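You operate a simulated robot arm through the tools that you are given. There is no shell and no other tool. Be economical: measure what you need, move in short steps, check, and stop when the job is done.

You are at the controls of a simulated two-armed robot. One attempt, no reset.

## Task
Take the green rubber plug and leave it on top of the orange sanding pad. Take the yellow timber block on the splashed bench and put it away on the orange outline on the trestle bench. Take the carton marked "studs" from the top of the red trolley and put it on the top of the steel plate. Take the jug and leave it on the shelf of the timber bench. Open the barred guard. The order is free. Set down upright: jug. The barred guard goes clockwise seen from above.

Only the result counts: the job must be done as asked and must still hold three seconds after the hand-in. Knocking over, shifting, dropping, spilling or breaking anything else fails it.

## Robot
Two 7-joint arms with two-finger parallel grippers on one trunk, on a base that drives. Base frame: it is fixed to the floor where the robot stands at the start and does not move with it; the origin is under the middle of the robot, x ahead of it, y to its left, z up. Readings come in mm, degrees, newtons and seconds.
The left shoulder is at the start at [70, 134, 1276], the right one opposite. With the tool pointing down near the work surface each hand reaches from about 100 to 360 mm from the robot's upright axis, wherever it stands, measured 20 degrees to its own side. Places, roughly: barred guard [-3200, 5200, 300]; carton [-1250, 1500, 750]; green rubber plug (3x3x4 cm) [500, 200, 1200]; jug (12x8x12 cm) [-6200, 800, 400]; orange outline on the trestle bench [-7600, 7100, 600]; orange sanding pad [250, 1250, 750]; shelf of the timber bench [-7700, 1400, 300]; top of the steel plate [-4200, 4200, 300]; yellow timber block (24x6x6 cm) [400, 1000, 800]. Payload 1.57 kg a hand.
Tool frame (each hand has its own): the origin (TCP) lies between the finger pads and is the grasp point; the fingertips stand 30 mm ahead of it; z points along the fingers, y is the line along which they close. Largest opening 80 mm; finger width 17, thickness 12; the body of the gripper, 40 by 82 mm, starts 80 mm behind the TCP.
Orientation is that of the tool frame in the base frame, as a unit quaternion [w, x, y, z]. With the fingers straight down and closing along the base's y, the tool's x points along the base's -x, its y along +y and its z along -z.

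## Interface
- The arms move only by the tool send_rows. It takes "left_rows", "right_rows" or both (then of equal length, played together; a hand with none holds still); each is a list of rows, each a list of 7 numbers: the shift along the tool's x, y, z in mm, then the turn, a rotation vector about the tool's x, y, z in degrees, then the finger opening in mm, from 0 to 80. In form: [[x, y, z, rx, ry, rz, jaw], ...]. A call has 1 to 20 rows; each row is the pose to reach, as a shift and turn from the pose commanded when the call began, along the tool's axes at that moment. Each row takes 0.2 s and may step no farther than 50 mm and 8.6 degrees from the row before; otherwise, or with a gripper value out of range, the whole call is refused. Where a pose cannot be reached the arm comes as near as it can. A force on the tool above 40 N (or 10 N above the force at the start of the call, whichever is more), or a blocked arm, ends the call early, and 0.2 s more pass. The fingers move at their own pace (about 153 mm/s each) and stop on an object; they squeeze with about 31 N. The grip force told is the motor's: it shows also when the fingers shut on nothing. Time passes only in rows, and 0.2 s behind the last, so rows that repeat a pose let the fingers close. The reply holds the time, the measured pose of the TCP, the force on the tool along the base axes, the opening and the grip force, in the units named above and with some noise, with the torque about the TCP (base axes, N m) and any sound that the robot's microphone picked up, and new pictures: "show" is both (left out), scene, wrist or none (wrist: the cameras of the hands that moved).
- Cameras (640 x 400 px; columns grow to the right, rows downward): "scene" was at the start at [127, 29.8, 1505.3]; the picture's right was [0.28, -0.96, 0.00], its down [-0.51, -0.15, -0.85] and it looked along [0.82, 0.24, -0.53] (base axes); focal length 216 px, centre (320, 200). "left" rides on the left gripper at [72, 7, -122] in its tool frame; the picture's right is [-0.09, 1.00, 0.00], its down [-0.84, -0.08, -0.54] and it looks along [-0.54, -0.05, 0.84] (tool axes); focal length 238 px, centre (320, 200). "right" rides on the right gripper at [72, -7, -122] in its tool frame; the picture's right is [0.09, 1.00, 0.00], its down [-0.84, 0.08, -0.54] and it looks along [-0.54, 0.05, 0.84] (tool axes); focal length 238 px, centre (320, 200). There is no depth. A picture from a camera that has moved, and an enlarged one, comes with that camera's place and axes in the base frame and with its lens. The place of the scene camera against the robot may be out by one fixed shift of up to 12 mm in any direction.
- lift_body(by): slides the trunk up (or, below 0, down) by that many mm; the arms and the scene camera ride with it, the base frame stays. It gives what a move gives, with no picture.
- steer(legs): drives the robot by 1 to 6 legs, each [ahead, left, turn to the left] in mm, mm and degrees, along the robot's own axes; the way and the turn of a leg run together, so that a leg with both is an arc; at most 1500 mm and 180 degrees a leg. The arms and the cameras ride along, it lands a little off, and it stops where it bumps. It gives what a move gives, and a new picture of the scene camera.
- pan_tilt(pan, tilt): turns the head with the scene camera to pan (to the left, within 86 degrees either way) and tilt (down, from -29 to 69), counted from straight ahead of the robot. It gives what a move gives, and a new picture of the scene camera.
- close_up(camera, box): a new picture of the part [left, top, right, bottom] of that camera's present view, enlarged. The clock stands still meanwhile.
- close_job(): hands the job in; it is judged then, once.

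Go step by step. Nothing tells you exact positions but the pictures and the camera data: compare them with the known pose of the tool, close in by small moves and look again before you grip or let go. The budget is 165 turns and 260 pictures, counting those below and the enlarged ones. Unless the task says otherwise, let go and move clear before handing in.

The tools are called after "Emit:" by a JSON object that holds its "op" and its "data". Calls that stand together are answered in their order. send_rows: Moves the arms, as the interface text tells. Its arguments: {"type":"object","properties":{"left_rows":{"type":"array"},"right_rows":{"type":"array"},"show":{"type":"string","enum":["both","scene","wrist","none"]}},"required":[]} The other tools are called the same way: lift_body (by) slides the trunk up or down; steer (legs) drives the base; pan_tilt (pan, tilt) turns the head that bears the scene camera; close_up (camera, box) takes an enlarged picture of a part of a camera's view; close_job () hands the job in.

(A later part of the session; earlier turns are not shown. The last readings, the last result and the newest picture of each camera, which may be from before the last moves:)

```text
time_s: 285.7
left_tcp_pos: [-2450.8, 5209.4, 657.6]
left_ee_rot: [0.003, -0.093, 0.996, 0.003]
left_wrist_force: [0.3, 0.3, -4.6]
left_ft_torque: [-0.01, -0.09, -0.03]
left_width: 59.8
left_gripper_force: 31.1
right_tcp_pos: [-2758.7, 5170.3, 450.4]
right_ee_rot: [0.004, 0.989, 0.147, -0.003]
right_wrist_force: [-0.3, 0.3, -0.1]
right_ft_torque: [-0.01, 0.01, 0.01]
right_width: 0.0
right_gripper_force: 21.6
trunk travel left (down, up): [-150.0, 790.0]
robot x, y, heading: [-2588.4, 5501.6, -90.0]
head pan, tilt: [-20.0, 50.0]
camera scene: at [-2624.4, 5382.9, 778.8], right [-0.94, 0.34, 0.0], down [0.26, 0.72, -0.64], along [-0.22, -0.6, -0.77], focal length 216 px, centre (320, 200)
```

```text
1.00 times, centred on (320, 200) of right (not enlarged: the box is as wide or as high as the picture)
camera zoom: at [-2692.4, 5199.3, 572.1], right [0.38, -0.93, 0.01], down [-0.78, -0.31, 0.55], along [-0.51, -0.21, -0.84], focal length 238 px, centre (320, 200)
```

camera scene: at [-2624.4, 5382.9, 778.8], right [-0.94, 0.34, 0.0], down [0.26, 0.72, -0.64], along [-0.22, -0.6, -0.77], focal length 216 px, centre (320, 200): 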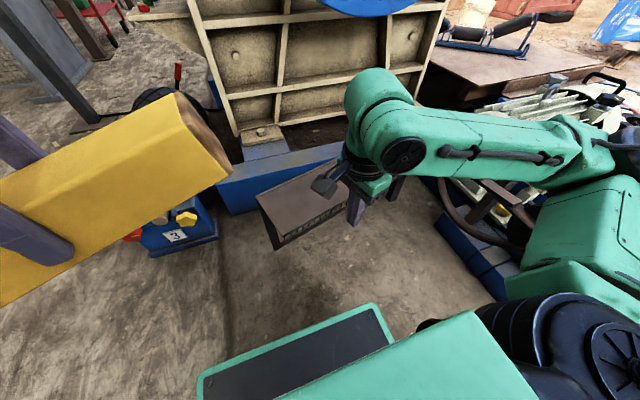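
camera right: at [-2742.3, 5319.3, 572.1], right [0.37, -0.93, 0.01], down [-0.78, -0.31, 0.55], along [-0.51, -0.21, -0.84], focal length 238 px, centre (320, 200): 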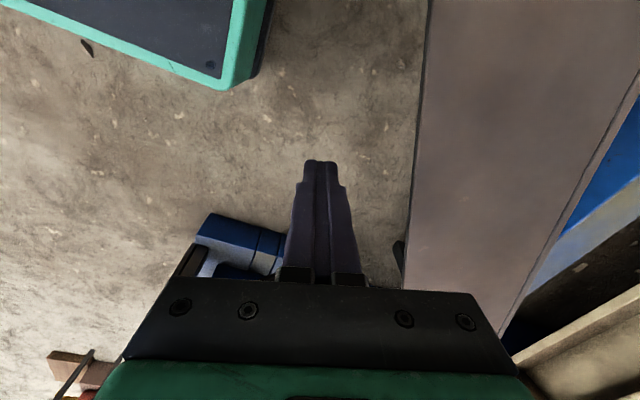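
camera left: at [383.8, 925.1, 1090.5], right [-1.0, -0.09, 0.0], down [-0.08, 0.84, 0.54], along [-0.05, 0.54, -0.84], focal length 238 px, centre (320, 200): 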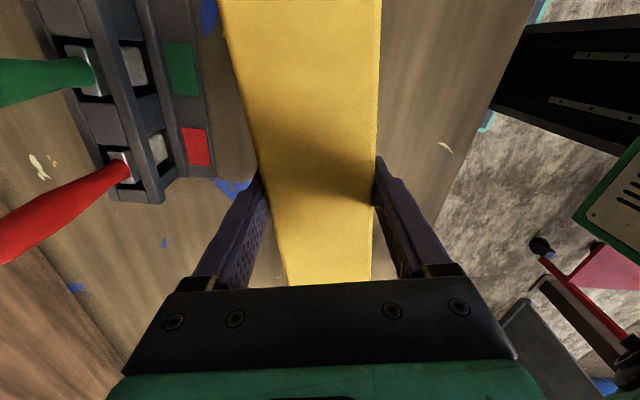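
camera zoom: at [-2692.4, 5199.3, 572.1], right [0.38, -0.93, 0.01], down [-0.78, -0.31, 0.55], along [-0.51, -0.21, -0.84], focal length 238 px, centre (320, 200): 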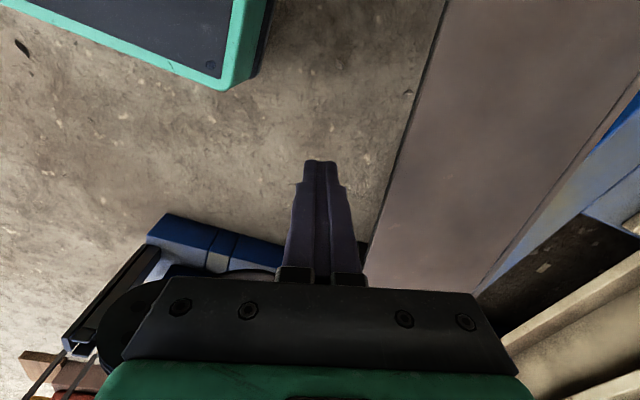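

The guard is now at about 73°. I'll lower the hand a little for a better purchase and push on to roughly 95°.

Emit:
{"op": "lift_body", "data": {"by": -50}}

Emit:
{"op": "steer", "data": {"legs": [[100, 40, 0]]}}

Emit:
{"op": "steer", "data": {"legs": [[85, 38, 0]]}}

Emit:
{"op": "close_up", "data": {"camera": "right", "box": [0, 0, 640, 400]}}

```text
time_s: 286.6
left_tcp_pos: [-2451.4, 5209.0, 608.4]
left_ee_rot: [0.003, -0.094, 0.996, 0.003]
left_wrist_force: [0.7, -0.4, -4.0]
left_ft_torque: [0.03, -0.08, -0.01]
left_width: 59.7
left_gripper_force: 31.1
right_tcp_pos: [-2759.2, 5170.4, 399.5]
right_ee_rot: [0.004, 0.989, 0.146, -0.003]
right_wrist_force: [-0.5, -0.3, 1.1]
right_ft_torque: [-0.02, 0.0, 0.0]
right_width: 0.0
right_gripper_force: 21.6
trunk travel left (down, up): [-100.0, 840.0]
robot x, y, heading: [-2591.3, 5500.5, -89.6]
head pan, tilt: [-20.0, 50.0]
```

```text
time_s: 287.8
left_tcp_pos: [-2410.6, 5107.6, 607.0]
left_ee_rot: [0.002, -0.092, 0.996, 0.002]
left_wrist_force: [0.0, -0.5, -5.3]
left_ft_torque: [0.05, -0.03, 0.02]
left_width: 59.7
left_gripper_force: 30.5
right_tcp_pos: [-2719.3, 5069.9, 399.3]
right_ee_rot: [0.004, 0.989, 0.145, -0.003]
right_wrist_force: [0.8, -0.7, 0.1]
right_ft_torque: [0.03, -0.01, -0.02]
right_width: 0.0
right_gripper_force: 21.3
trunk travel left (down, up): [-100.0, 840.0]
robot x, y, heading: [-2546.9, 5402.1, -89.8]
head pan, tilt: [-20.0, 50.0]
camera scene: at [-2584.4, 5281.6, 728.8], right [-0.94, 0.34, 0.0], down [0.26, 0.72, -0.64], along [-0.22, -0.6, -0.77], focal length 216 px, centre (320, 200)
```

scene: 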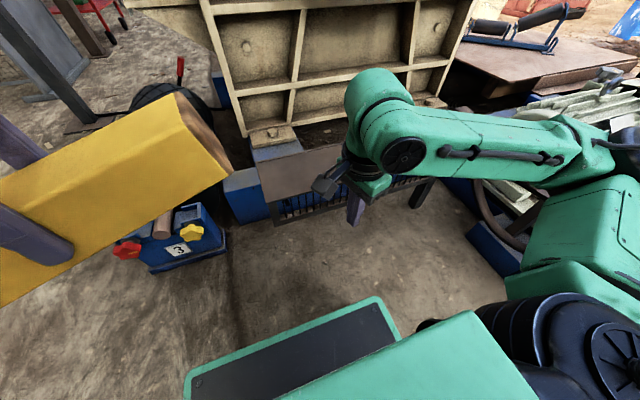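

```text
time_s: 288.9
left_tcp_pos: [-2371.4, 5021.8, 608.7]
left_ee_rot: [0.003, -0.093, 0.996, 0.003]
left_wrist_force: [-0.7, 0.5, -5.2]
left_ft_torque: [0.07, -0.07, 0.01]
left_width: 59.7
left_gripper_force: 30.7
right_tcp_pos: [-2680.1, 4984.8, 399.7]
right_ee_rot: [0.004, 0.989, 0.145, -0.003]
right_wrist_force: [0.2, 0.3, 0.4]
right_ft_torque: [0.02, 0.0, 0.02]
right_width: 0.0
right_gripper_force: 21.1
trunk travel left (down, up): [-100.0, 840.0]
robot x, y, heading: [-2506.7, 5318.6, -89.8]
head pan, tilt: [-20.0, 50.0]
camera scene: at [-2545.5, 5197.1, 728.8], right [-0.94, 0.34, 0.0], down [0.26, 0.72, -0.64], along [-0.22, -0.6, -0.77], focal length 216 px, centre (320, 200)
```

scene: 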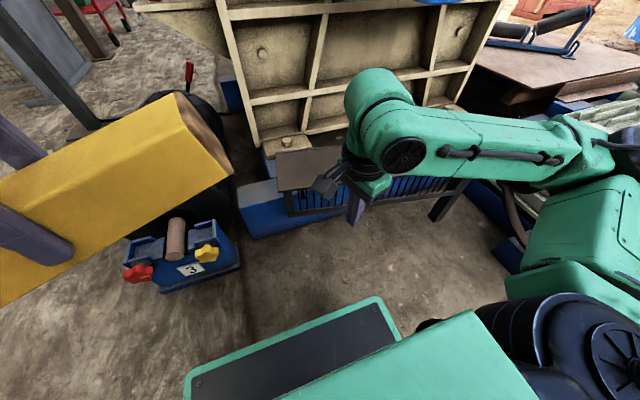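

```text
1.00 times, centred on (320, 200) of right (not enlarged: the box is as wide or as high as the picture)
camera zoom: at [-2613.3, 5013.4, 522.1], right [0.38, -0.93, 0.01], down [-0.78, -0.31, 0.55], along [-0.51, -0.21, -0.84], focal length 238 px, centre (320, 200)
```

zoom: 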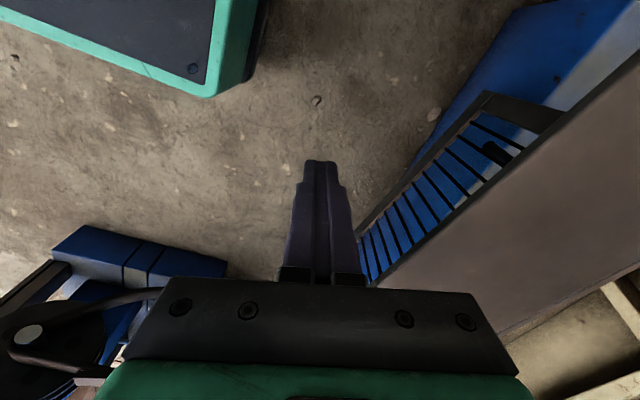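

The guard is now about 100° open and free of the hand. I'll raise, back away north, and look west for the route to the trestle bench.

Emit:
{"op": "lift_body", "data": {"by": 400}}

Emit:
{"op": "lift_body", "data": {"by": 300}}

Emit:
{"op": "steer", "data": {"legs": [[-350, 0, 0], [0, 0, -65]]}}

Emit:
{"op": "pan_tilt", "data": {"pan": 0, "tilt": 25}}

```text
time_s: 292.8
left_tcp_pos: [-2371.3, 5022.4, 1007.1]
left_ee_rot: [0.003, -0.093, 0.996, 0.002]
left_wrist_force: [0.9, 0.5, -4.0]
left_ft_torque: [0.02, -0.09, -0.01]
left_width: 59.6
left_gripper_force: 31.0
right_tcp_pos: [-2679.5, 4983.3, 800.5]
right_ee_rot: [0.003, 0.989, 0.147, -0.003]
right_wrist_force: [-0.9, 0.5, -1.5]
right_ft_torque: [-0.01, 0.03, -0.03]
right_width: 0.1
right_gripper_force: 21.8
trunk travel left (down, up): [-500.0, 440.0]
robot x, y, heading: [-2508.7, 5317.6, -90.1]
head pan, tilt: [-20.0, 50.0]
```

```text
time_s: 295.8
left_tcp_pos: [-2372.1, 5022.9, 1307.5]
left_ee_rot: [0.002, -0.093, 0.996, 0.003]
left_wrist_force: [-0.5, -0.2, -3.6]
left_ft_torque: [-0.02, -0.06, 0.02]
left_width: 59.8
left_gripper_force: 30.7
right_tcp_pos: [-2679.4, 4984.7, 1099.5]
right_ee_rot: [0.004, 0.989, 0.146, -0.002]
right_wrist_force: [0.5, 0.0, -0.5]
right_ft_torque: [0.02, -0.02, -0.03]
right_width: 0.1
right_gripper_force: 21.0
trunk travel left (down, up): [-800.0, 140.0]
robot x, y, heading: [-2514.1, 5314.0, -90.0]
head pan, tilt: [-20.0, 50.0]
```

```text
time_s: 300.9
left_tcp_pos: [-2718.9, 5412.5, 1308.2]
left_ee_rot: [0.003, 0.457, 0.889, 0.001]
left_wrist_force: [-0.3, -1.0, -4.0]
left_ft_torque: [-0.04, -0.04, -0.01]
left_width: 59.9
left_gripper_force: 31.5
right_tcp_pos: [-2883.3, 5677.3, 1100.5]
right_ee_rot: [0.002, 0.912, -0.409, -0.004]
right_wrist_force: [0.0, -0.2, 0.4]
right_ft_torque: [0.0, 0.0, 0.0]
right_width: 0.3
right_gripper_force: 21.8
trunk travel left (down, up): [-800.0, 140.0]
robot x, y, heading: [-2510.8, 5661.0, -155.1]
head pan, tilt: [-20.0, 50.0]
camera scene: at [-2643.4, 5638.6, 1428.8], right [-0.09, 1.0, 0.0], down [0.76, 0.07, -0.64], along [-0.64, -0.06, -0.77], focal length 216 px, centre (320, 200)
```

scene: 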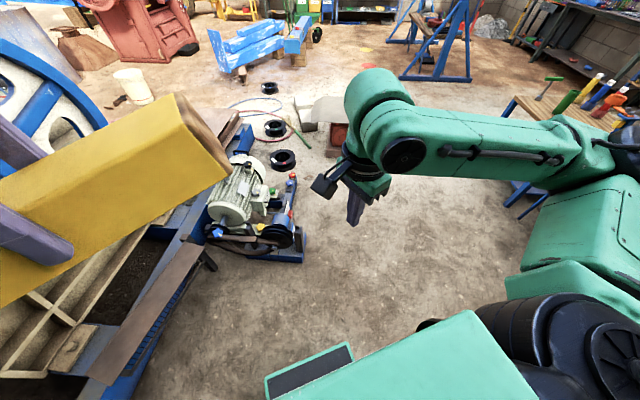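

```text
time_s: 301.8
left_tcp_pos: [-2719.3, 5414.0, 1306.8]
left_ee_rot: [0.004, 0.457, 0.889, 0.001]
left_wrist_force: [-0.4, -0.1, -5.2]
left_ft_torque: [-0.09, -0.03, 0.03]
left_width: 59.8
left_gripper_force: 31.4
right_tcp_pos: [-2882.9, 5677.0, 1100.5]
right_ee_rot: [0.003, 0.913, -0.409, -0.004]
right_wrist_force: [-0.9, -0.6, 0.4]
right_ft_torque: [0.01, -0.01, -0.02]
right_width: 0.0
right_gripper_force: 21.0
trunk travel left (down, up): [-800.0, 140.0]
robot x, y, heading: [-2515.1, 5660.9, -155.1]
head pan, tilt: [0.0, 25.0]
camera scene: at [-2650.4, 5606.8, 1466.2], right [-0.42, 0.91, 0.0], down [0.38, 0.18, -0.91], along [-0.82, -0.38, -0.42], focal length 216 px, centre (320, 200)
```

scene: 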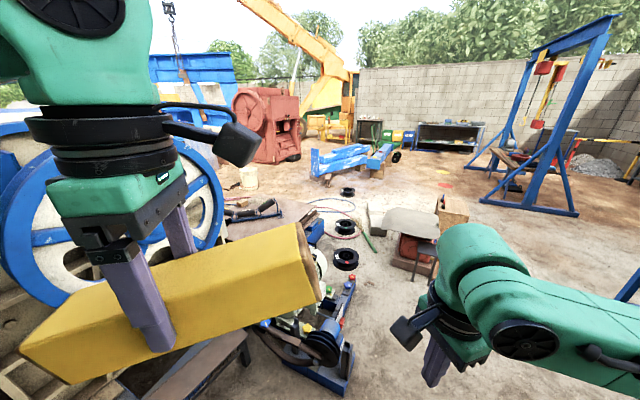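

The guard stays open. I'll look to the right for the route past the pump and tables.

Emit:
{"op": "pan_tilt", "data": {"pan": -35, "tilt": 25}}

Emit:
{"op": "close_up", "data": {"camera": "scene", "box": [180, 80, 340, 180]}}

```text
time_s: 302.8
left_tcp_pos: [-2718.5, 5412.3, 1307.7]
left_ee_rot: [0.004, 0.457, 0.889, 0.002]
left_wrist_force: [-0.3, 0.1, -4.1]
left_ft_torque: [-0.04, -0.04, 0.01]
left_width: 59.6
left_gripper_force: 30.4
right_tcp_pos: [-2884.1, 5675.6, 1100.2]
right_ee_rot: [0.002, 0.912, -0.409, -0.005]
right_wrist_force: [0.3, 0.3, 0.8]
right_ft_torque: [0.0, -0.02, 0.0]
right_width: 0.0
right_gripper_force: 21.0
trunk travel left (down, up): [-800.0, 140.0]
robot x, y, heading: [-2512.2, 5662.1, -155.2]
head pan, tilt: [-35.0, 25.0]
camera scene: at [-2657.6, 5661.4, 1466.3], right [0.17, 0.98, 0.0], down [0.42, -0.07, -0.91], along [-0.89, 0.16, -0.42], focal length 216 px, centre (320, 200)
```

scene: 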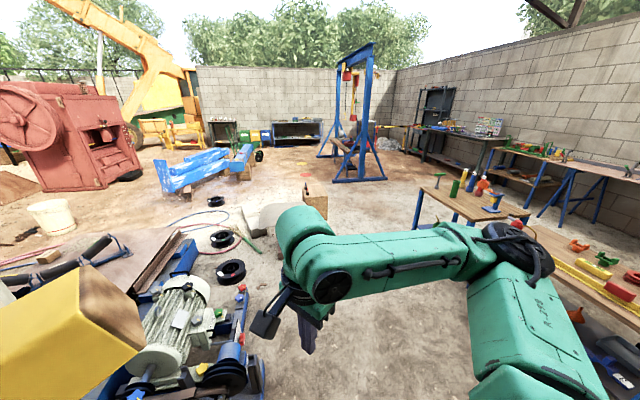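

```text
4.00 times, centred on (260, 130) of scene
camera zoom: at [-2657.6, 5661.4, 1466.3], right [0.17, 0.98, 0.0], down [0.42, -0.07, -0.91], along [-0.89, 0.16, -0.42], focal length 866 px, centre (560, 480)
```

zoom: 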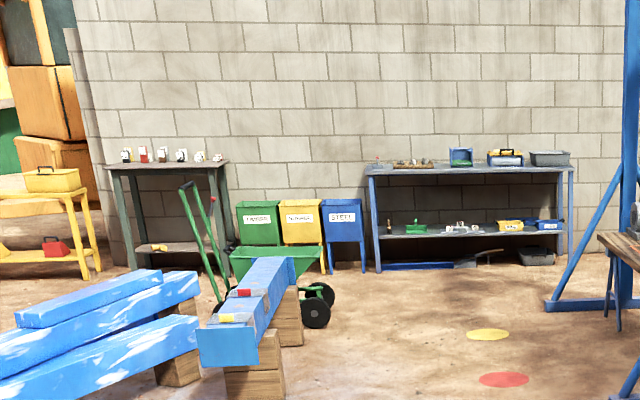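

The corridor between the crate (y≈5980) and the tables (y≥7030) is clear. I'll drive west along y≈6420.

Emit:
{"op": "steer", "data": {"legs": [[0, 0, -24.8], [0, -760, 0], [1500, 0, 0], [1400, 0, 0]]}}

Emit:
{"op": "pan_tilt", "data": {"pan": -20, "tilt": 20}}

Emit:
{"op": "close_up", "data": {"camera": "scene", "box": [200, 100, 440, 250]}}

```text
time_s: 321.9
left_tcp_pos: [-5726.8, 6309.3, 1309.2]
left_ee_rot: [0.004, 0.64, 0.769, 0.001]
left_wrist_force: [0.1, 0.6, -5.5]
left_ft_torque: [-0.06, -0.02, 0.01]
left_width: 60.1
left_gripper_force: 31.1
right_tcp_pos: [-5765.4, 6618.4, 1099.5]
right_ee_rot: [0.0, 0.801, -0.598, -0.005]
right_wrist_force: [0.2, -0.8, 0.0]
right_ft_torque: [-0.01, 0.02, 0.02]
right_width: 0.0
right_gripper_force: 21.0
trunk travel left (down, up): [-800.0, 140.0]
robot x, y, heading: [-5434.2, 6447.8, 180.0]
head pan, tilt: [-35.0, 25.0]
camera scene: at [-5570.2, 6505.3, 1466.4], right [0.58, 0.82, 0.0], down [0.35, -0.24, -0.91], along [-0.74, 0.52, -0.42], focal length 216 px, centre (320, 200)
```

scene: 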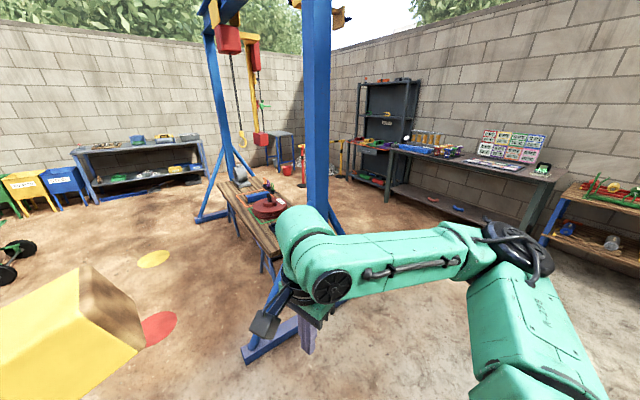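

```text
time_s: 322.7
left_tcp_pos: [-5728.9, 6310.1, 1307.6]
left_ee_rot: [0.004, 0.64, 0.769, 0.0]
left_wrist_force: [0.8, -0.3, -4.7]
left_ft_torque: [-0.09, -0.04, -0.02]
left_width: 59.9
left_gripper_force: 30.6
right_tcp_pos: [-5765.1, 6619.1, 1099.1]
right_ee_rot: [0.001, 0.802, -0.598, -0.005]
right_wrist_force: [-0.4, 0.5, -0.4]
right_ft_torque: [0.0, 0.01, 0.01]
right_width: 0.0
right_gripper_force: 21.2
trunk travel left (down, up): [-800.0, 140.0]
robot x, y, heading: [-5431.4, 6449.9, 179.9]
head pan, tilt: [-20.0, 20.0]
camera scene: at [-5583.0, 6484.4, 1474.3], right [0.34, 0.94, 0.0], down [0.32, -0.12, -0.94], along [-0.88, 0.32, -0.34], focal length 216 px, centre (320, 200)
```

scene: 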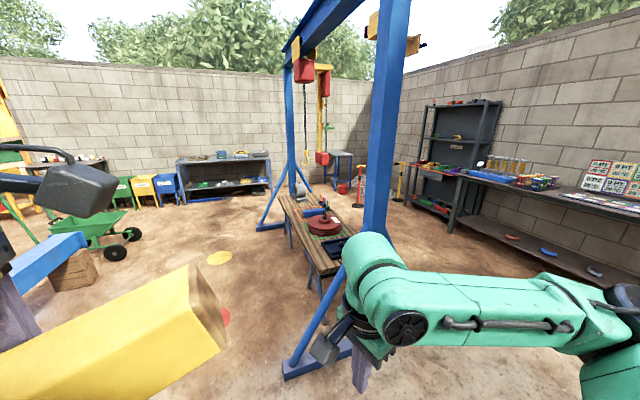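

```text
2.67 times, centred on (320, 175) of scene
camera zoom: at [-5583.0, 6484.4, 1474.3], right [0.34, 0.94, 0.0], down [0.32, -0.12, -0.94], along [-0.88, 0.32, -0.34], focal length 577 px, centre (320, 267)
```

zoom: 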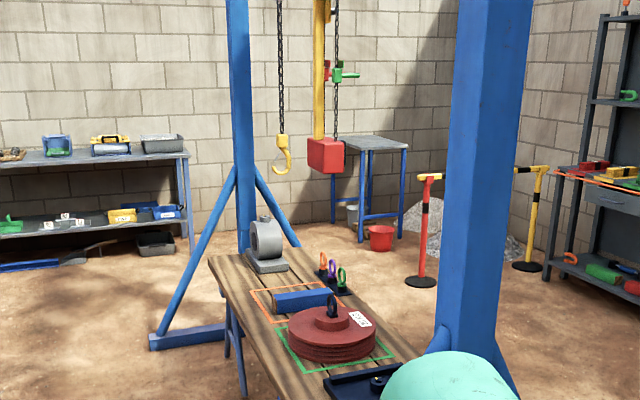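

The trestle bench stands under the gantry with orange and green outlines on it. I'll go around the gantry foot on the south side and face the bench from there.

Emit:
{"op": "steer", "data": {"legs": [[500, 350, 0], [1480, 0, 0], [0, 0, -90]]}}

Emit:
{"op": "pan_tilt", "data": {"pan": 0, "tilt": 35}}

Emit:
{"op": "close_up", "data": {"camera": "scene", "box": [200, 130, 440, 280]}}

```text
time_s: 324.7
left_tcp_pos: [-5886.9, 6169.2, 1309.8]
left_ee_rot: [0.003, 0.553, 0.833, -0.003]
left_wrist_force: [1.2, 0.4, -4.3]
left_ft_torque: [-0.06, 0.03, 0.03]
left_width: 59.9
left_gripper_force: 30.8
right_tcp_pos: [-5990.5, 6460.9, 1101.2]
right_ee_rot: [0.002, 0.863, -0.505, -0.005]
right_wrist_force: [0.3, -0.4, 0.1]
right_ft_torque: [0.03, 0.03, -0.01]
right_width: 0.2
right_gripper_force: 21.2
trunk travel left (down, up): [-800.0, 140.0]
robot x, y, heading: [-5640.5, 6363.8, -167.9]
head pan, tilt: [-20.0, 20.0]
stopped in leg 1: the robot was blocked; the commanded pose is now the measured one
camera scene: at [-5781.1, 6372.9, 1475.3], right [0.13, 0.99, 0.0], down [0.33, -0.05, -0.94], along [-0.93, 0.13, -0.34], focal length 216 px, centre (320, 200)
```

scene: 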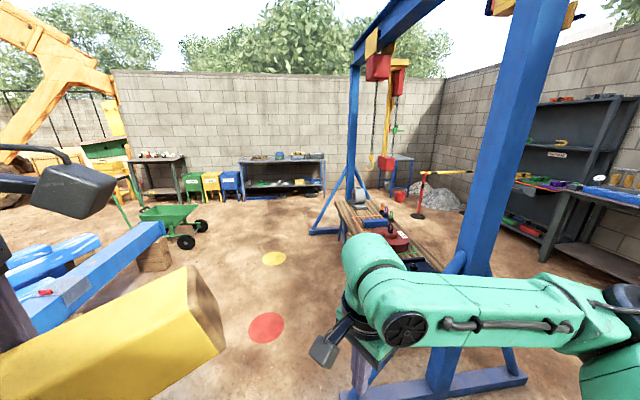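

```text
time_s: 325.5
left_tcp_pos: [-5897.5, 6166.6, 1307.7]
left_ee_rot: [0.006, 0.553, 0.833, 0.002]
left_wrist_force: [-0.6, -1.0, -3.3]
left_ft_torque: [-0.03, -0.07, -0.03]
left_width: 59.7
left_gripper_force: 30.8
right_tcp_pos: [-6000.9, 6459.3, 1098.0]
right_ee_rot: [-0.001, 0.863, -0.505, -0.002]
right_wrist_force: [0.4, -1.0, 0.4]
right_ft_torque: [0.06, -0.01, 0.01]
right_width: 0.2
right_gripper_force: 21.5
trunk travel left (down, up): [-800.0, 140.0]
robot x, y, heading: [-5639.2, 6363.5, -167.5]
head pan, tilt: [0.0, 35.0]
camera scene: at [-5787.8, 6339.0, 1450.1], right [-0.21, 0.98, 0.0], down [0.56, 0.12, -0.82], along [-0.8, -0.17, -0.58], focal length 216 px, centre (320, 200)
```

scene: 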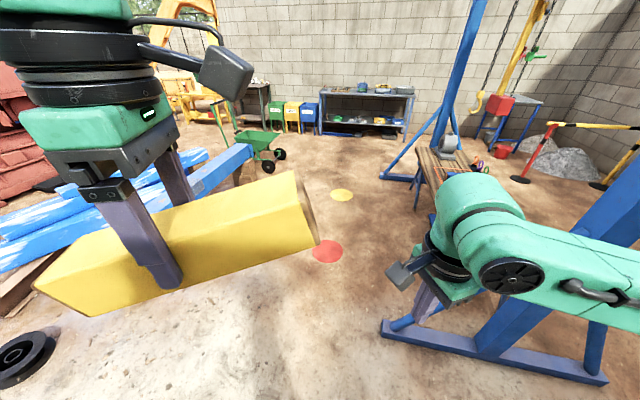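

```text
2.67 times, centred on (320, 205) of scene
camera zoom: at [-5787.8, 6339.0, 1450.1], right [-0.21, 0.98, 0.0], down [0.56, 0.12, -0.82], along [-0.8, -0.17, -0.58], focal length 577 px, centre (320, 187)
```

zoom: 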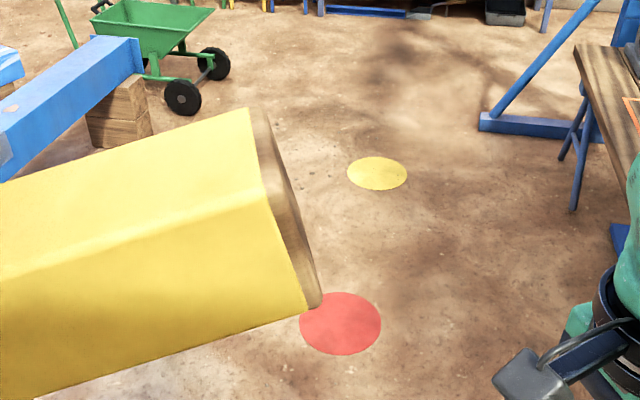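

The base bumped something on the left, likely the crate or spool. I'll look there.

Emit:
{"op": "pan_tilt", "data": {"pan": 86, "tilt": 45}}

Emit:
{"op": "pan_tilt", "data": {"pan": 45, "tilt": 60}}

```text
time_s: 327.1
left_tcp_pos: [-5894.9, 6167.0, 1308.9]
left_ee_rot: [0.004, 0.552, 0.834, 0.0]
left_wrist_force: [-0.4, -0.5, -4.4]
left_ft_torque: [-0.06, -0.05, 0.01]
left_width: 59.9
left_gripper_force: 30.7
right_tcp_pos: [-5997.9, 6459.5, 1099.9]
right_ee_rot: [0.001, 0.863, -0.505, -0.004]
right_wrist_force: [0.5, 0.1, -0.1]
right_ft_torque: [0.01, -0.05, -0.01]
right_width: 0.0
right_gripper_force: 21.1
trunk travel left (down, up): [-800.0, 140.0]
robot x, y, heading: [-5637.7, 6362.4, -167.8]
head pan, tilt: [85.9, 45.0]
camera scene: at [-5686.1, 6278.9, 1435.7], right [-0.99, -0.14, 0.0], down [-0.1, 0.7, -0.71], along [0.1, -0.7, -0.71], focal length 216 px, centre (320, 200)
```

scene: 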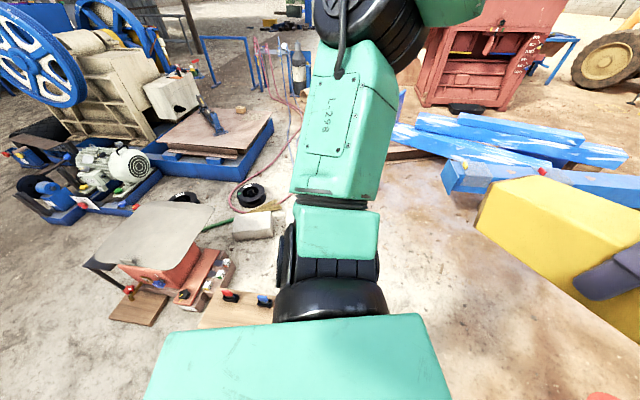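

```text
time_s: 328.2
left_tcp_pos: [-5893.6, 6166.7, 1309.2]
left_ee_rot: [0.005, 0.553, 0.833, 0.0]
left_wrist_force: [0.7, 0.4, -4.5]
left_ft_torque: [-0.04, 0.01, 0.0]
left_width: 59.8
left_gripper_force: 31.0
right_tcp_pos: [-5997.8, 6459.5, 1099.3]
right_ee_rot: [0.002, 0.863, -0.504, -0.003]
right_wrist_force: [0.2, -0.2, 0.9]
right_ft_torque: [-0.01, -0.02, -0.03]
right_width: 0.0
right_gripper_force: 21.1
trunk travel left (down, up): [-800.0, 140.0]
robot x, y, heading: [-5639.8, 6362.9, -167.6]
head pan, tilt: [45.0, 60.0]
camera scene: at [-5733.7, 6303.2, 1416.3], right [-0.84, 0.54, 0.0], down [0.47, 0.73, -0.5], along [-0.27, -0.42, -0.87], focal length 216 px, centre (320, 200)
```

scene: 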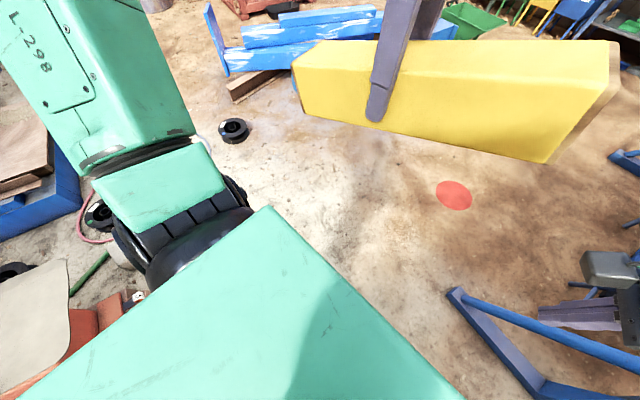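

The crate is just behind the left rear corner and looks undisturbed. I'll drive straight ahead away from it, south of the gantry foot, then turn to face the bench.

Emit:
{"op": "steer", "data": {"legs": [[1000, 0, 0], [900, 0, 0], [0, 0, -102.3]]}}

Emit:
{"op": "pan_tilt", "data": {"pan": 0, "tilt": 30}}

Emit:
{"op": "close_up", "data": {"camera": "scene", "box": [200, 130, 440, 280]}}

```text
time_s: 342.0
left_tcp_pos: [-7591.2, 6270.1, 1308.1]
left_ee_rot: [0.002, 0.998, 0.069, -0.004]
left_wrist_force: [0.0, -0.1, -4.2]
left_ft_torque: [-0.03, 0.05, -0.02]
left_width: 59.9
left_gripper_force: 31.1
right_tcp_pos: [-7281.2, 6293.7, 1099.2]
right_ee_rot: [0.002, -0.123, 0.992, 0.003]
right_wrist_force: [0.0, -0.8, 0.3]
right_ft_torque: [-0.01, -0.01, 0.04]
right_width: 0.0
right_gripper_force: 21.4
trunk travel left (down, up): [-800.0, 140.0]
robot x, y, heading: [-7465.2, 5971.4, 87.0]
head pan, tilt: [45.0, 60.0]
camera scene: at [-7517.6, 6077.2, 1416.2], right [0.74, 0.67, 0.0], down [0.58, -0.64, -0.5], along [-0.34, 0.37, -0.87], focal length 216 px, centre (320, 200)
```

scene: 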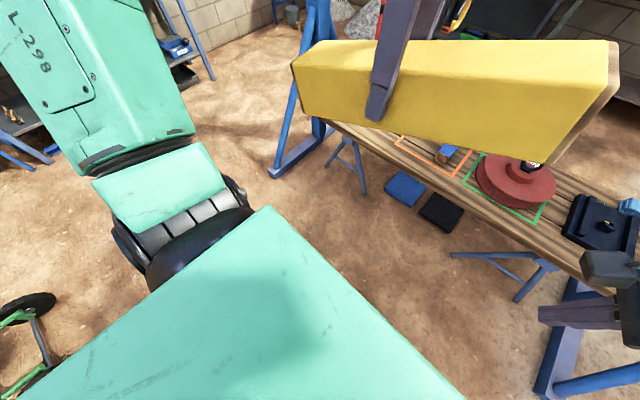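

```text
time_s: 343.1
left_tcp_pos: [-7592.0, 6270.2, 1309.5]
left_ee_rot: [0.003, 0.998, 0.068, -0.004]
left_wrist_force: [0.6, -0.5, -4.0]
left_ft_torque: [0.0, 0.05, 0.0]
left_width: 59.9
left_gripper_force: 30.9
right_tcp_pos: [-7280.9, 6293.6, 1099.4]
right_ee_rot: [0.002, -0.124, 0.992, 0.003]
right_wrist_force: [-0.1, -0.2, -0.4]
right_ft_torque: [-0.02, -0.02, 0.03]
right_width: 0.0
right_gripper_force: 21.8
trunk travel left (down, up): [-800.0, 140.0]
robot x, y, heading: [-7468.0, 5976.9, 87.1]
head pan, tilt: [0.0, 30.0]
camera scene: at [-7468.5, 6118.2, 1458.3], right [1.0, -0.05, 0.0], down [-0.02, -0.5, -0.87], along [0.04, 0.86, -0.5], focal length 216 px, centre (320, 200)
```

scene: 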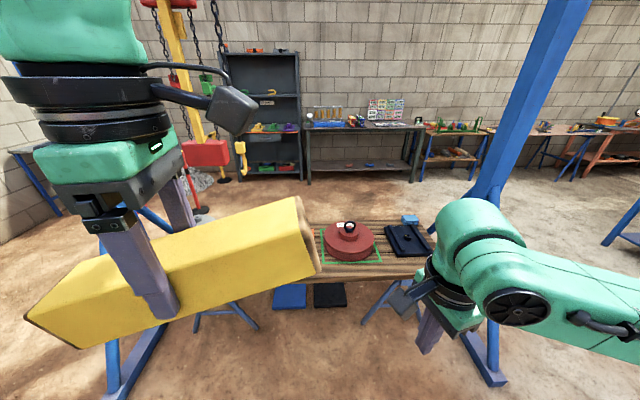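

```text
2.67 times, centred on (320, 205) of scene
camera zoom: at [-7468.5, 6118.2, 1458.3], right [1.0, -0.05, 0.0], down [-0.02, -0.5, -0.87], along [0.04, 0.86, -0.5], focal length 577 px, centre (320, 187)
```

zoom: 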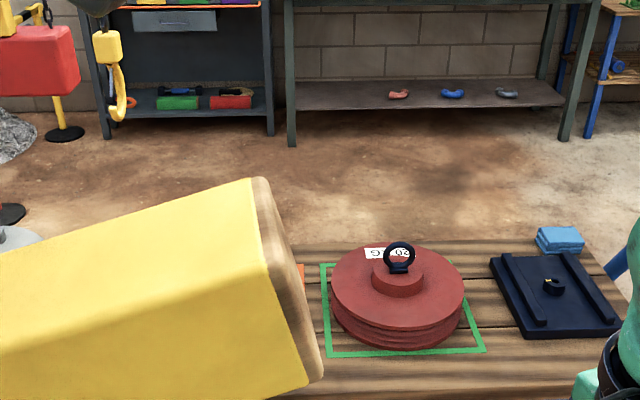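

The orange outline is hidden behind the block. I'll shift left 220 mm to see it between the arms.

Emit:
{"op": "steer", "data": {"legs": [[150, 230, 3]]}}

Emit:
{"op": "close_up", "data": {"camera": "scene", "box": [240, 180, 400, 280]}}

```text
time_s: 345.0
left_tcp_pos: [-7826.8, 6417.1, 1309.6]
left_ee_rot: [0.003, 0.996, 0.094, -0.004]
left_wrist_force: [0.9, 0.4, -4.4]
left_ft_torque: [0.0, 0.1, -0.01]
left_width: 60.0
left_gripper_force: 31.2
right_tcp_pos: [-7520.1, 6456.4, 1100.3]
right_ee_rot: [0.002, -0.149, 0.989, 0.004]
right_wrist_force: [0.1, 0.5, 0.3]
right_ft_torque: [0.05, 0.02, 0.02]
right_width: 0.0
right_gripper_force: 21.0
trunk travel left (down, up): [-800.0, 140.0]
robot x, y, heading: [-7689.4, 6123.4, 90.1]
head pan, tilt: [0.0, 30.0]
camera scene: at [-7695.9, 6271.2, 1458.5], right [1.0, 0.0, 0.0], down [0.0, -0.5, -0.87], along [0.0, 0.87, -0.5], focal length 216 px, centre (320, 200)
```

scene: 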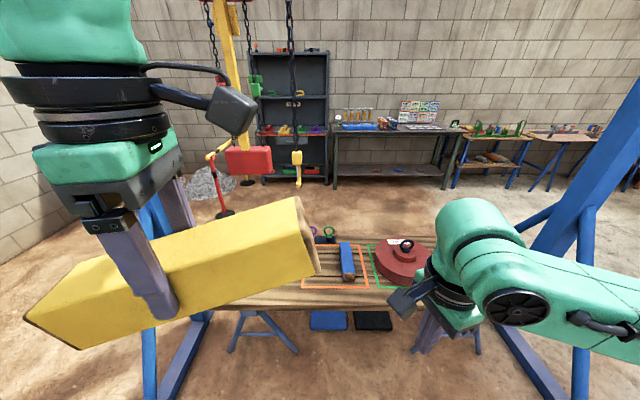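

```text
4.00 times, centred on (320, 230) of scene
camera zoom: at [-7695.9, 6271.2, 1458.5], right [1.0, 0.0, 0.0], down [0.0, -0.5, -0.87], along [0.0, 0.87, -0.5], focal length 866 px, centre (320, 80)
```

zoom: 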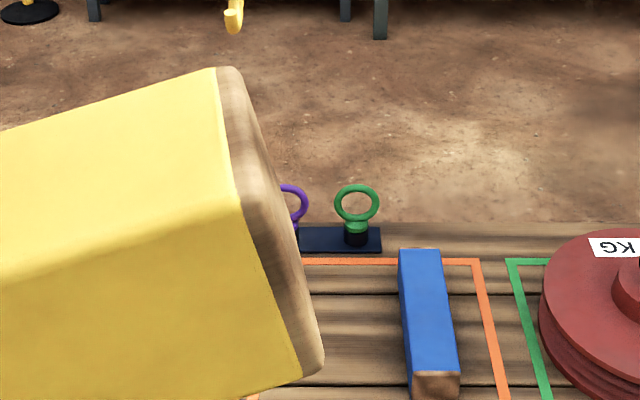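

The orange outline is a 315 mm square at x -7782 to -7465, y 6950–7260, and a blue bar already lies in its right part. The yellow block should go along y in the free left part, centred near [-7690, 7090]. I'll extend the left hand and turn the block to point forward.

Emit:
{"op": "send_rows", "data": {"left_rows": [[6, -33, 30, 0, 0, 0, 40], [12, -65, 60, 0, 0, 0, 40], [19, -98, 90, 0, 0, 0, 40], [19, -98, 90, 0, 0, 8, 40], [19, -98, 90, 0, 0, 16, 40], [19, -98, 90, 0, 0, 24, 40], [19, -98, 90, 0, 0, 32, 40], [19, -98, 90, 0, 0, 40, 40], [19, -98, 90, 0, 0, 48, 40], [19, -98, 90, 0, 0, 56, 40], [19, -98, 90, 0, 0, 64, 40], [19, -98, 90, 0, 0, 72, 40], [19, -98, 90, 0, 0, 80, 40], [19, -98, 90, 0, 0, 88, 40], [19, -98, 90, 0, 0, 96, 40], [19, -98, 90, 0, 0, 100.8, 40], [19, -98, 90, 0, 0, 100.8, 40]], "show": "both"}}

```text
time_s: 348.6
left_tcp_pos: [-7828.6, 6516.2, 1217.5]
left_ee_rot: [-0.004, -0.706, 0.708, 0.0]
left_wrist_force: [0.3, -0.3, -3.3]
left_ft_torque: [0.08, -0.01, -0.01]
left_width: 59.8
left_gripper_force: 31.6
right_tcp_pos: [-7519.3, 6456.4, 1100.4]
right_ee_rot: [0.003, -0.149, 0.989, 0.003]
right_wrist_force: [-0.1, 0.9, 0.2]
right_ft_torque: [0.0, 0.03, -0.02]
right_width: 0.0
right_gripper_force: 22.0
trunk travel left (down, up): [-800.0, 140.0]
robot x, y, heading: [-7686.6, 6130.8, 90.5]
head pan, tilt: [0.0, 30.0]
camera scene: at [-7698.1, 6272.7, 1458.3], right [1.0, 0.0, 0.0], down [0.0, -0.5, -0.87], along [0.0, 0.87, -0.5], focal length 216 px, centre (320, 200)
camera left: at [-7835.3, 6445.5, 1339.6], right [-1.0, 0.09, 0.01], down [0.08, 0.84, 0.54], along [0.05, 0.53, -0.84], focal length 238 px, centre (320, 200)
```

scene: 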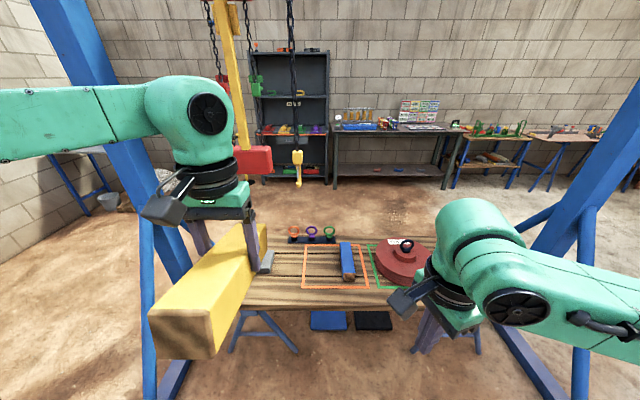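
left: 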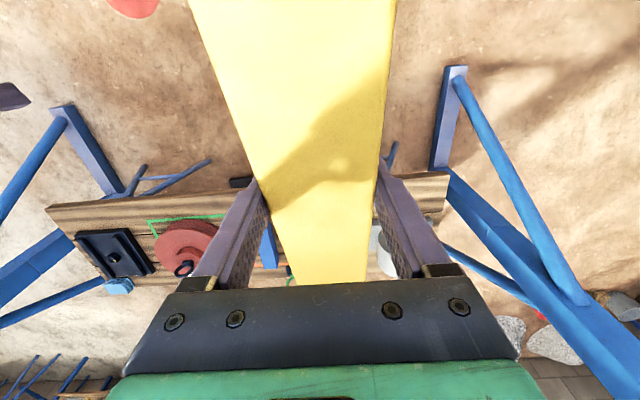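

Emit:
{"op": "close_up", "data": {"camera": "scene", "box": [256, 210, 416, 310]}}

```text
4.00 times, centred on (336, 260) of scene
camera zoom: at [-7698.1, 6272.7, 1458.3], right [1.0, 0.0, 0.0], down [0.0, -0.5, -0.87], along [0.0, 0.87, -0.5], focal length 866 px, centre (256, -40)
```

zoom: 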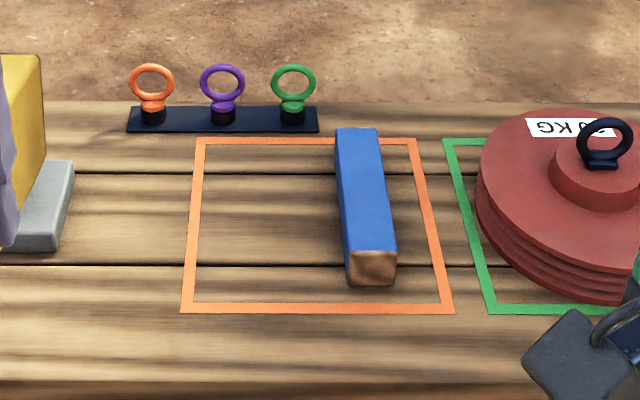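

I'll retract and raise the right hand clear of the weights, then drive up to the bench.

Emit:
{"op": "send_rows", "data": {"right_rows": [[-8, -40, -38, 0, 0, 0, 0], [-16, -80, -75, 0, 0, 0, 0], [-24, -120, -113, 0, 0, 0, 0], [-32, -160, -150, 0, 0, 0, 0], [-32, -160, -150, 0, 0, 0, 0]], "show": "none"}}

Emit:
{"op": "steer", "data": {"legs": [[470, -90, -0.4]]}}

Emit:
{"op": "pan_tilt", "data": {"pan": 0, "tilt": 55}}

```text
refused: row 1 steps farther than a row can; nothing moved
```

```text
time_s: 351.5
left_tcp_pos: [-7738.3, 7001.6, 1219.2]
left_ee_rot: [-0.005, -0.705, 0.709, 0.0]
left_wrist_force: [-0.6, 0.6, -4.2]
left_ft_torque: [0.09, -0.01, 0.0]
left_width: 59.9
left_gripper_force: 30.4
right_tcp_pos: [-7429.5, 6939.6, 1099.4]
right_ee_rot: [0.003, -0.147, 0.989, 0.003]
right_wrist_force: [0.0, 0.0, 0.1]
right_ft_torque: [0.04, -0.02, -0.01]
right_width: 0.1
right_gripper_force: 21.2
trunk travel left (down, up): [-800.0, 140.0]
robot x, y, heading: [-7601.6, 6608.8, 90.0]
head pan, tilt: [0.0, 30.0]
camera scene: at [-7609.2, 6756.1, 1458.5], right [1.0, 0.0, 0.0], down [0.0, -0.5, -0.87], along [0.0, 0.87, -0.5], focal length 216 px, centre (320, 200)
```

scene: 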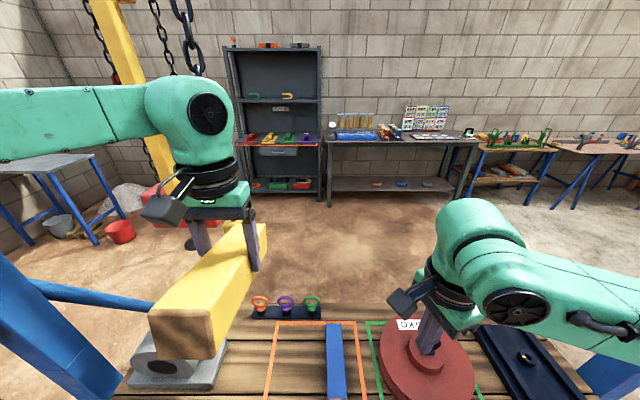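

```text
time_s: 352.4
left_tcp_pos: [-7738.2, 7003.0, 1218.0]
left_ee_rot: [-0.005, -0.706, 0.709, 0.0]
left_wrist_force: [1.0, -0.4, -4.8]
left_ft_torque: [0.06, 0.02, 0.0]
left_width: 59.7
left_gripper_force: 31.4
right_tcp_pos: [-7429.1, 6940.8, 1099.1]
right_ee_rot: [0.002, -0.147, 0.989, 0.002]
right_wrist_force: [-1.2, -0.9, 0.6]
right_ft_torque: [0.0, -0.03, 0.03]
right_width: 0.0
right_gripper_force: 21.3
trunk travel left (down, up): [-800.0, 140.0]
robot x, y, heading: [-7599.5, 6613.2, 90.1]
head pan, tilt: [0.0, 55.0]
camera scene: at [-7608.8, 6739.8, 1422.3], right [1.0, 0.0, 0.0], down [0.0, -0.82, -0.57], along [0.0, 0.57, -0.82], focal length 216 px, centre (320, 200)
```

scene: 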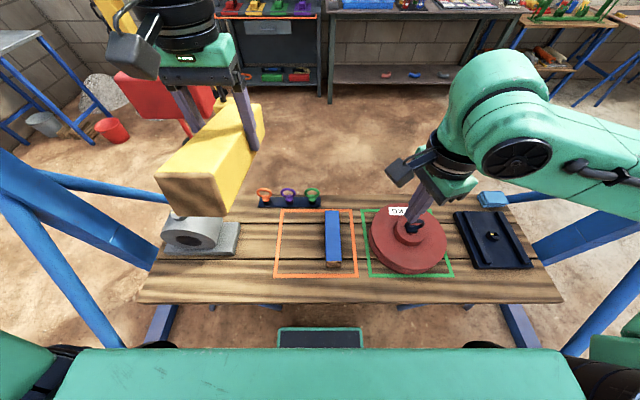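

Emit:
{"op": "send_rows", "data": {"right_rows": [[-6, -32, -28, 0, 0, 0, 0], [-12, -64, -56, 0, 0, 0, 0], [-18, -96, -84, 0, 0, 0, 0], [-24, -128, -112, 0, 0, 0, 0], [-30, -160, -140, 0, 0, 0, 0], [-30, -160, -140, 0, 0, 0, 0]], "show": "none"}}

Emit:
{"op": "steer", "data": {"legs": [[75, 0, 0]]}}

Emit:
{"op": "lift_body", "data": {"by": -380}}

Emit:
{"op": "pan_tilt", "data": {"pan": 0, "tilt": 45}}

```text
time_s: 353.8
left_tcp_pos: [-7739.3, 7003.9, 1216.4]
left_ee_rot: [-0.003, -0.705, 0.709, 0.0]
left_wrist_force: [0.0, -0.2, -5.0]
left_ft_torque: [0.04, -0.03, 0.02]
left_width: 60.0
left_gripper_force: 31.1
right_tcp_pos: [-7390.6, 6810.8, 1228.2]
right_ee_rot: [0.003, -0.146, 0.989, 0.002]
right_wrist_force: [-0.6, 0.4, -0.1]
right_ft_torque: [-0.04, 0.01, -0.03]
right_width: 0.1
right_gripper_force: 21.6
right hand out of reach, approached as far as the arm can: row 1, 2, 3, 4, 5, 6
trunk travel left (down, up): [-800.0, 140.0]
robot x, y, heading: [-7602.9, 6612.3, 89.7]
head pan, tilt: [0.0, 55.0]
```

```text
time_s: 354.9
left_tcp_pos: [-7738.3, 7067.4, 1221.1]
left_ee_rot: [-0.003, -0.705, 0.709, 0.003]
left_wrist_force: [0.0, -0.4, -3.4]
left_ft_torque: [0.13, -0.01, -0.01]
left_width: 59.9
left_gripper_force: 30.6
right_tcp_pos: [-7388.5, 6875.7, 1229.6]
right_ee_rot: [0.003, -0.146, 0.989, 0.007]
right_wrist_force: [0.9, 0.0, 0.1]
right_ft_torque: [0.06, -0.01, 0.02]
right_width: 0.1
right_gripper_force: 21.4
trunk travel left (down, up): [-800.0, 140.0]
robot x, y, heading: [-7600.6, 6685.0, 89.8]
head pan, tilt: [0.0, 55.0]
camera scene: at [-7608.6, 6803.0, 1423.1], right [1.0, 0.0, 0.0], down [0.0, -0.82, -0.58], along [0.0, 0.58, -0.82], focal length 216 px, centre (320, 200)
```

scene: 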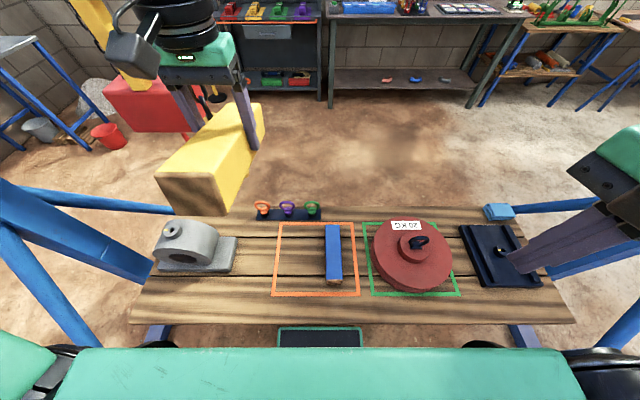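

```text
time_s: 358.5
left_tcp_pos: [-7738.4, 7074.5, 838.1]
left_ee_rot: [-0.004, -0.706, 0.709, 0.0]
left_wrist_force: [-0.2, -0.1, -3.8]
left_ft_torque: [0.07, -0.02, 0.04]
left_width: 59.8
left_gripper_force: 31.0
right_tcp_pos: [-7388.6, 6882.3, 847.6]
right_ee_rot: [0.002, -0.147, 0.989, 0.003]
right_wrist_force: [-0.6, 0.3, 0.2]
right_ft_torque: [0.02, 0.02, 0.0]
right_width: 0.0
right_gripper_force: 21.4
trunk travel left (down, up): [-420.0, 520.0]
robot x, y, heading: [-7600.5, 6679.9, 89.8]
head pan, tilt: [0.0, 55.0]
```

```text
time_s: 359.2
left_tcp_pos: [-7738.4, 7074.5, 837.9]
left_ee_rot: [-0.005, -0.706, 0.708, -0.001]
left_wrist_force: [-0.1, 1.0, -4.9]
left_ft_torque: [0.07, 0.0, 0.0]
left_width: 59.8
left_gripper_force: 31.3
right_tcp_pos: [-7389.3, 6882.4, 847.8]
right_ee_rot: [0.002, -0.146, 0.989, 0.002]
right_wrist_force: [-0.5, -0.1, 0.3]
right_ft_torque: [0.01, 0.02, 0.0]
right_width: 0.0
right_gripper_force: 21.1
trunk travel left (down, up): [-420.0, 520.0]
robot x, y, heading: [-7599.8, 6685.1, 90.0]
head pan, tilt: [0.0, 45.0]
camera scene: at [-7608.7, 6820.9, 1055.6], right [1.0, 0.0, 0.0], down [0.0, -0.71, -0.71], along [0.0, 0.71, -0.71], focal length 216 px, centre (320, 200)
```

scene: 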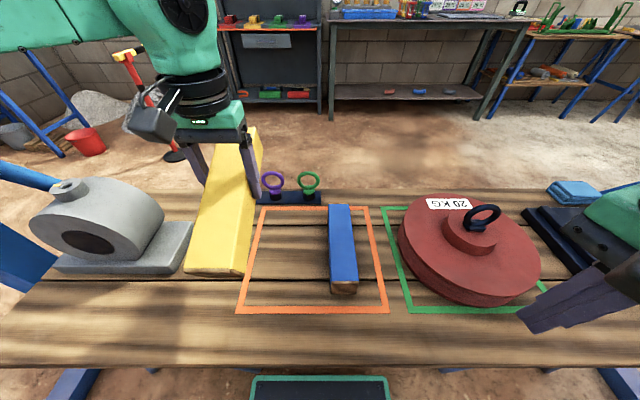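

Robot is at y 6685 with the bench in full view. I'll move the block over the free part of the outline and lower part way.

Emit:
{"op": "send_rows", "data": {"left_rows": [[-15, -17, 10, 0, 0, 0, 40], [-30, -34, 30, 0, 0, 0, 40], [-45, -48, 60, 0, 0, 0, 40], [-58, -50, 90, 0, 0, 0, 40], [-58, -50, 130, 0, 0, 0, 40], [-58, -50, 130, 0, 0, 0, 40]], "show": "both"}}

```text
time_s: 360.6
left_tcp_pos: [-7687.2, 7131.6, 707.2]
left_ee_rot: [-0.004, -0.705, 0.709, 0.0]
left_wrist_force: [-0.3, -0.1, -4.1]
left_ft_torque: [0.06, 0.01, 0.01]
left_width: 59.6
left_gripper_force: 31.1
right_tcp_pos: [-7389.5, 6883.2, 847.6]
right_ee_rot: [0.003, -0.146, 0.989, 0.002]
right_wrist_force: [0.0, 0.3, -0.5]
right_ft_torque: [-0.01, -0.02, -0.03]
right_width: 0.0
right_gripper_force: 21.4
trunk travel left (down, up): [-420.0, 520.0]
robot x, y, heading: [-7601.3, 6686.0, 89.8]
head pan, tilt: [0.0, 45.0]
camera scene: at [-7608.6, 6820.8, 1055.7], right [1.0, 0.0, 0.0], down [0.0, -0.71, -0.71], along [0.0, 0.71, -0.71], focal length 216 px, centre (320, 200)
camera left: at [-7693.9, 7060.4, 828.9], right [-1.0, 0.1, 0.01], down [0.09, 0.84, 0.54], along [0.05, 0.53, -0.84], focal length 238 px, centre (320, 200)
```

scene: 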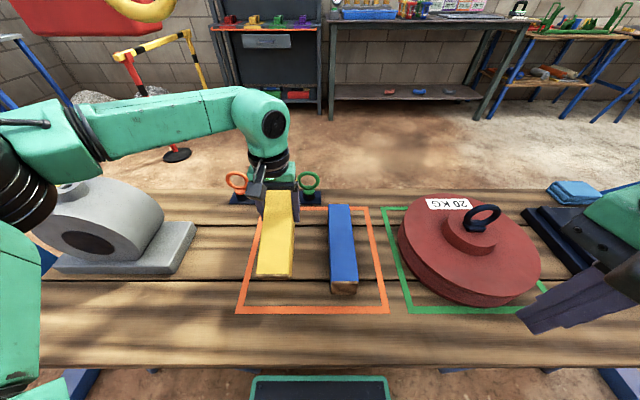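
left: 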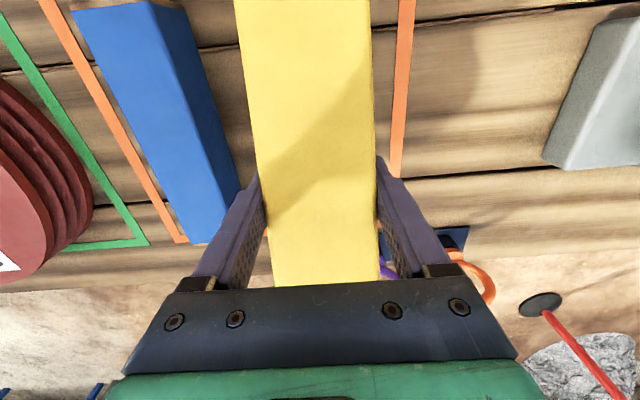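

The block is above the free part of the outline. I'll lower to near contact.

Emit:
{"op": "send_rows", "data": {"left_rows": [[-4, 0, 20, 0, 0, 0, 40], [-8, 0, 45, 0, 0, 0, 40], [-8, 0, 65, 0, 0, 0, 40], [-8, 0, 75, 0, 0, 0, 40]], "show": "both"}}

```text
time_s: 361.6
left_tcp_pos: [-7696.9, 7131.5, 635.4]
left_ee_rot: [-0.003, -0.706, 0.709, 0.0]
left_wrist_force: [-0.8, 0.0, -4.2]
left_ft_torque: [0.05, 0.01, 0.03]
left_width: 59.8
left_gripper_force: 31.1
left hand out of reach, approached as far as the arm can: row 2, 3, 4
right_tcp_pos: [-7388.5, 6882.8, 848.1]
right_ee_rot: [0.002, -0.147, 0.989, 0.003]
right_wrist_force: [0.1, -0.4, -0.2]
right_ft_torque: [0.0, 0.01, -0.02]
right_width: 0.0
right_gripper_force: 21.3
trunk travel left (down, up): [-420.0, 520.0]
robot x, y, heading: [-7598.4, 6685.5, 89.9]
head pan, tilt: [0.0, 45.0]
camera scene: at [-7608.7, 6821.0, 1055.7], right [1.0, 0.0, 0.0], down [0.0, -0.71, -0.71], along [0.0, 0.71, -0.71], focal length 216 px, centre (320, 200)
camera left: at [-7704.2, 7061.4, 757.0], right [-1.0, 0.1, 0.0], down [0.08, 0.84, 0.54], along [0.05, 0.54, -0.84], focal length 238 px, centre (320, 200)
```

scene: 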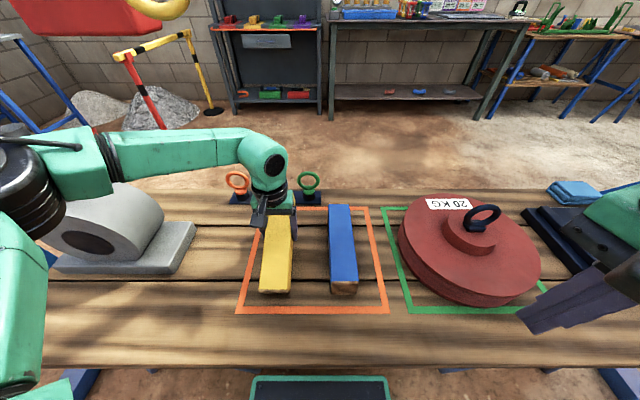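
left: 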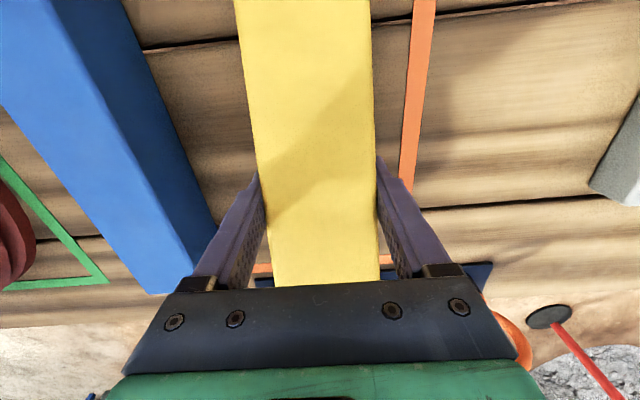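

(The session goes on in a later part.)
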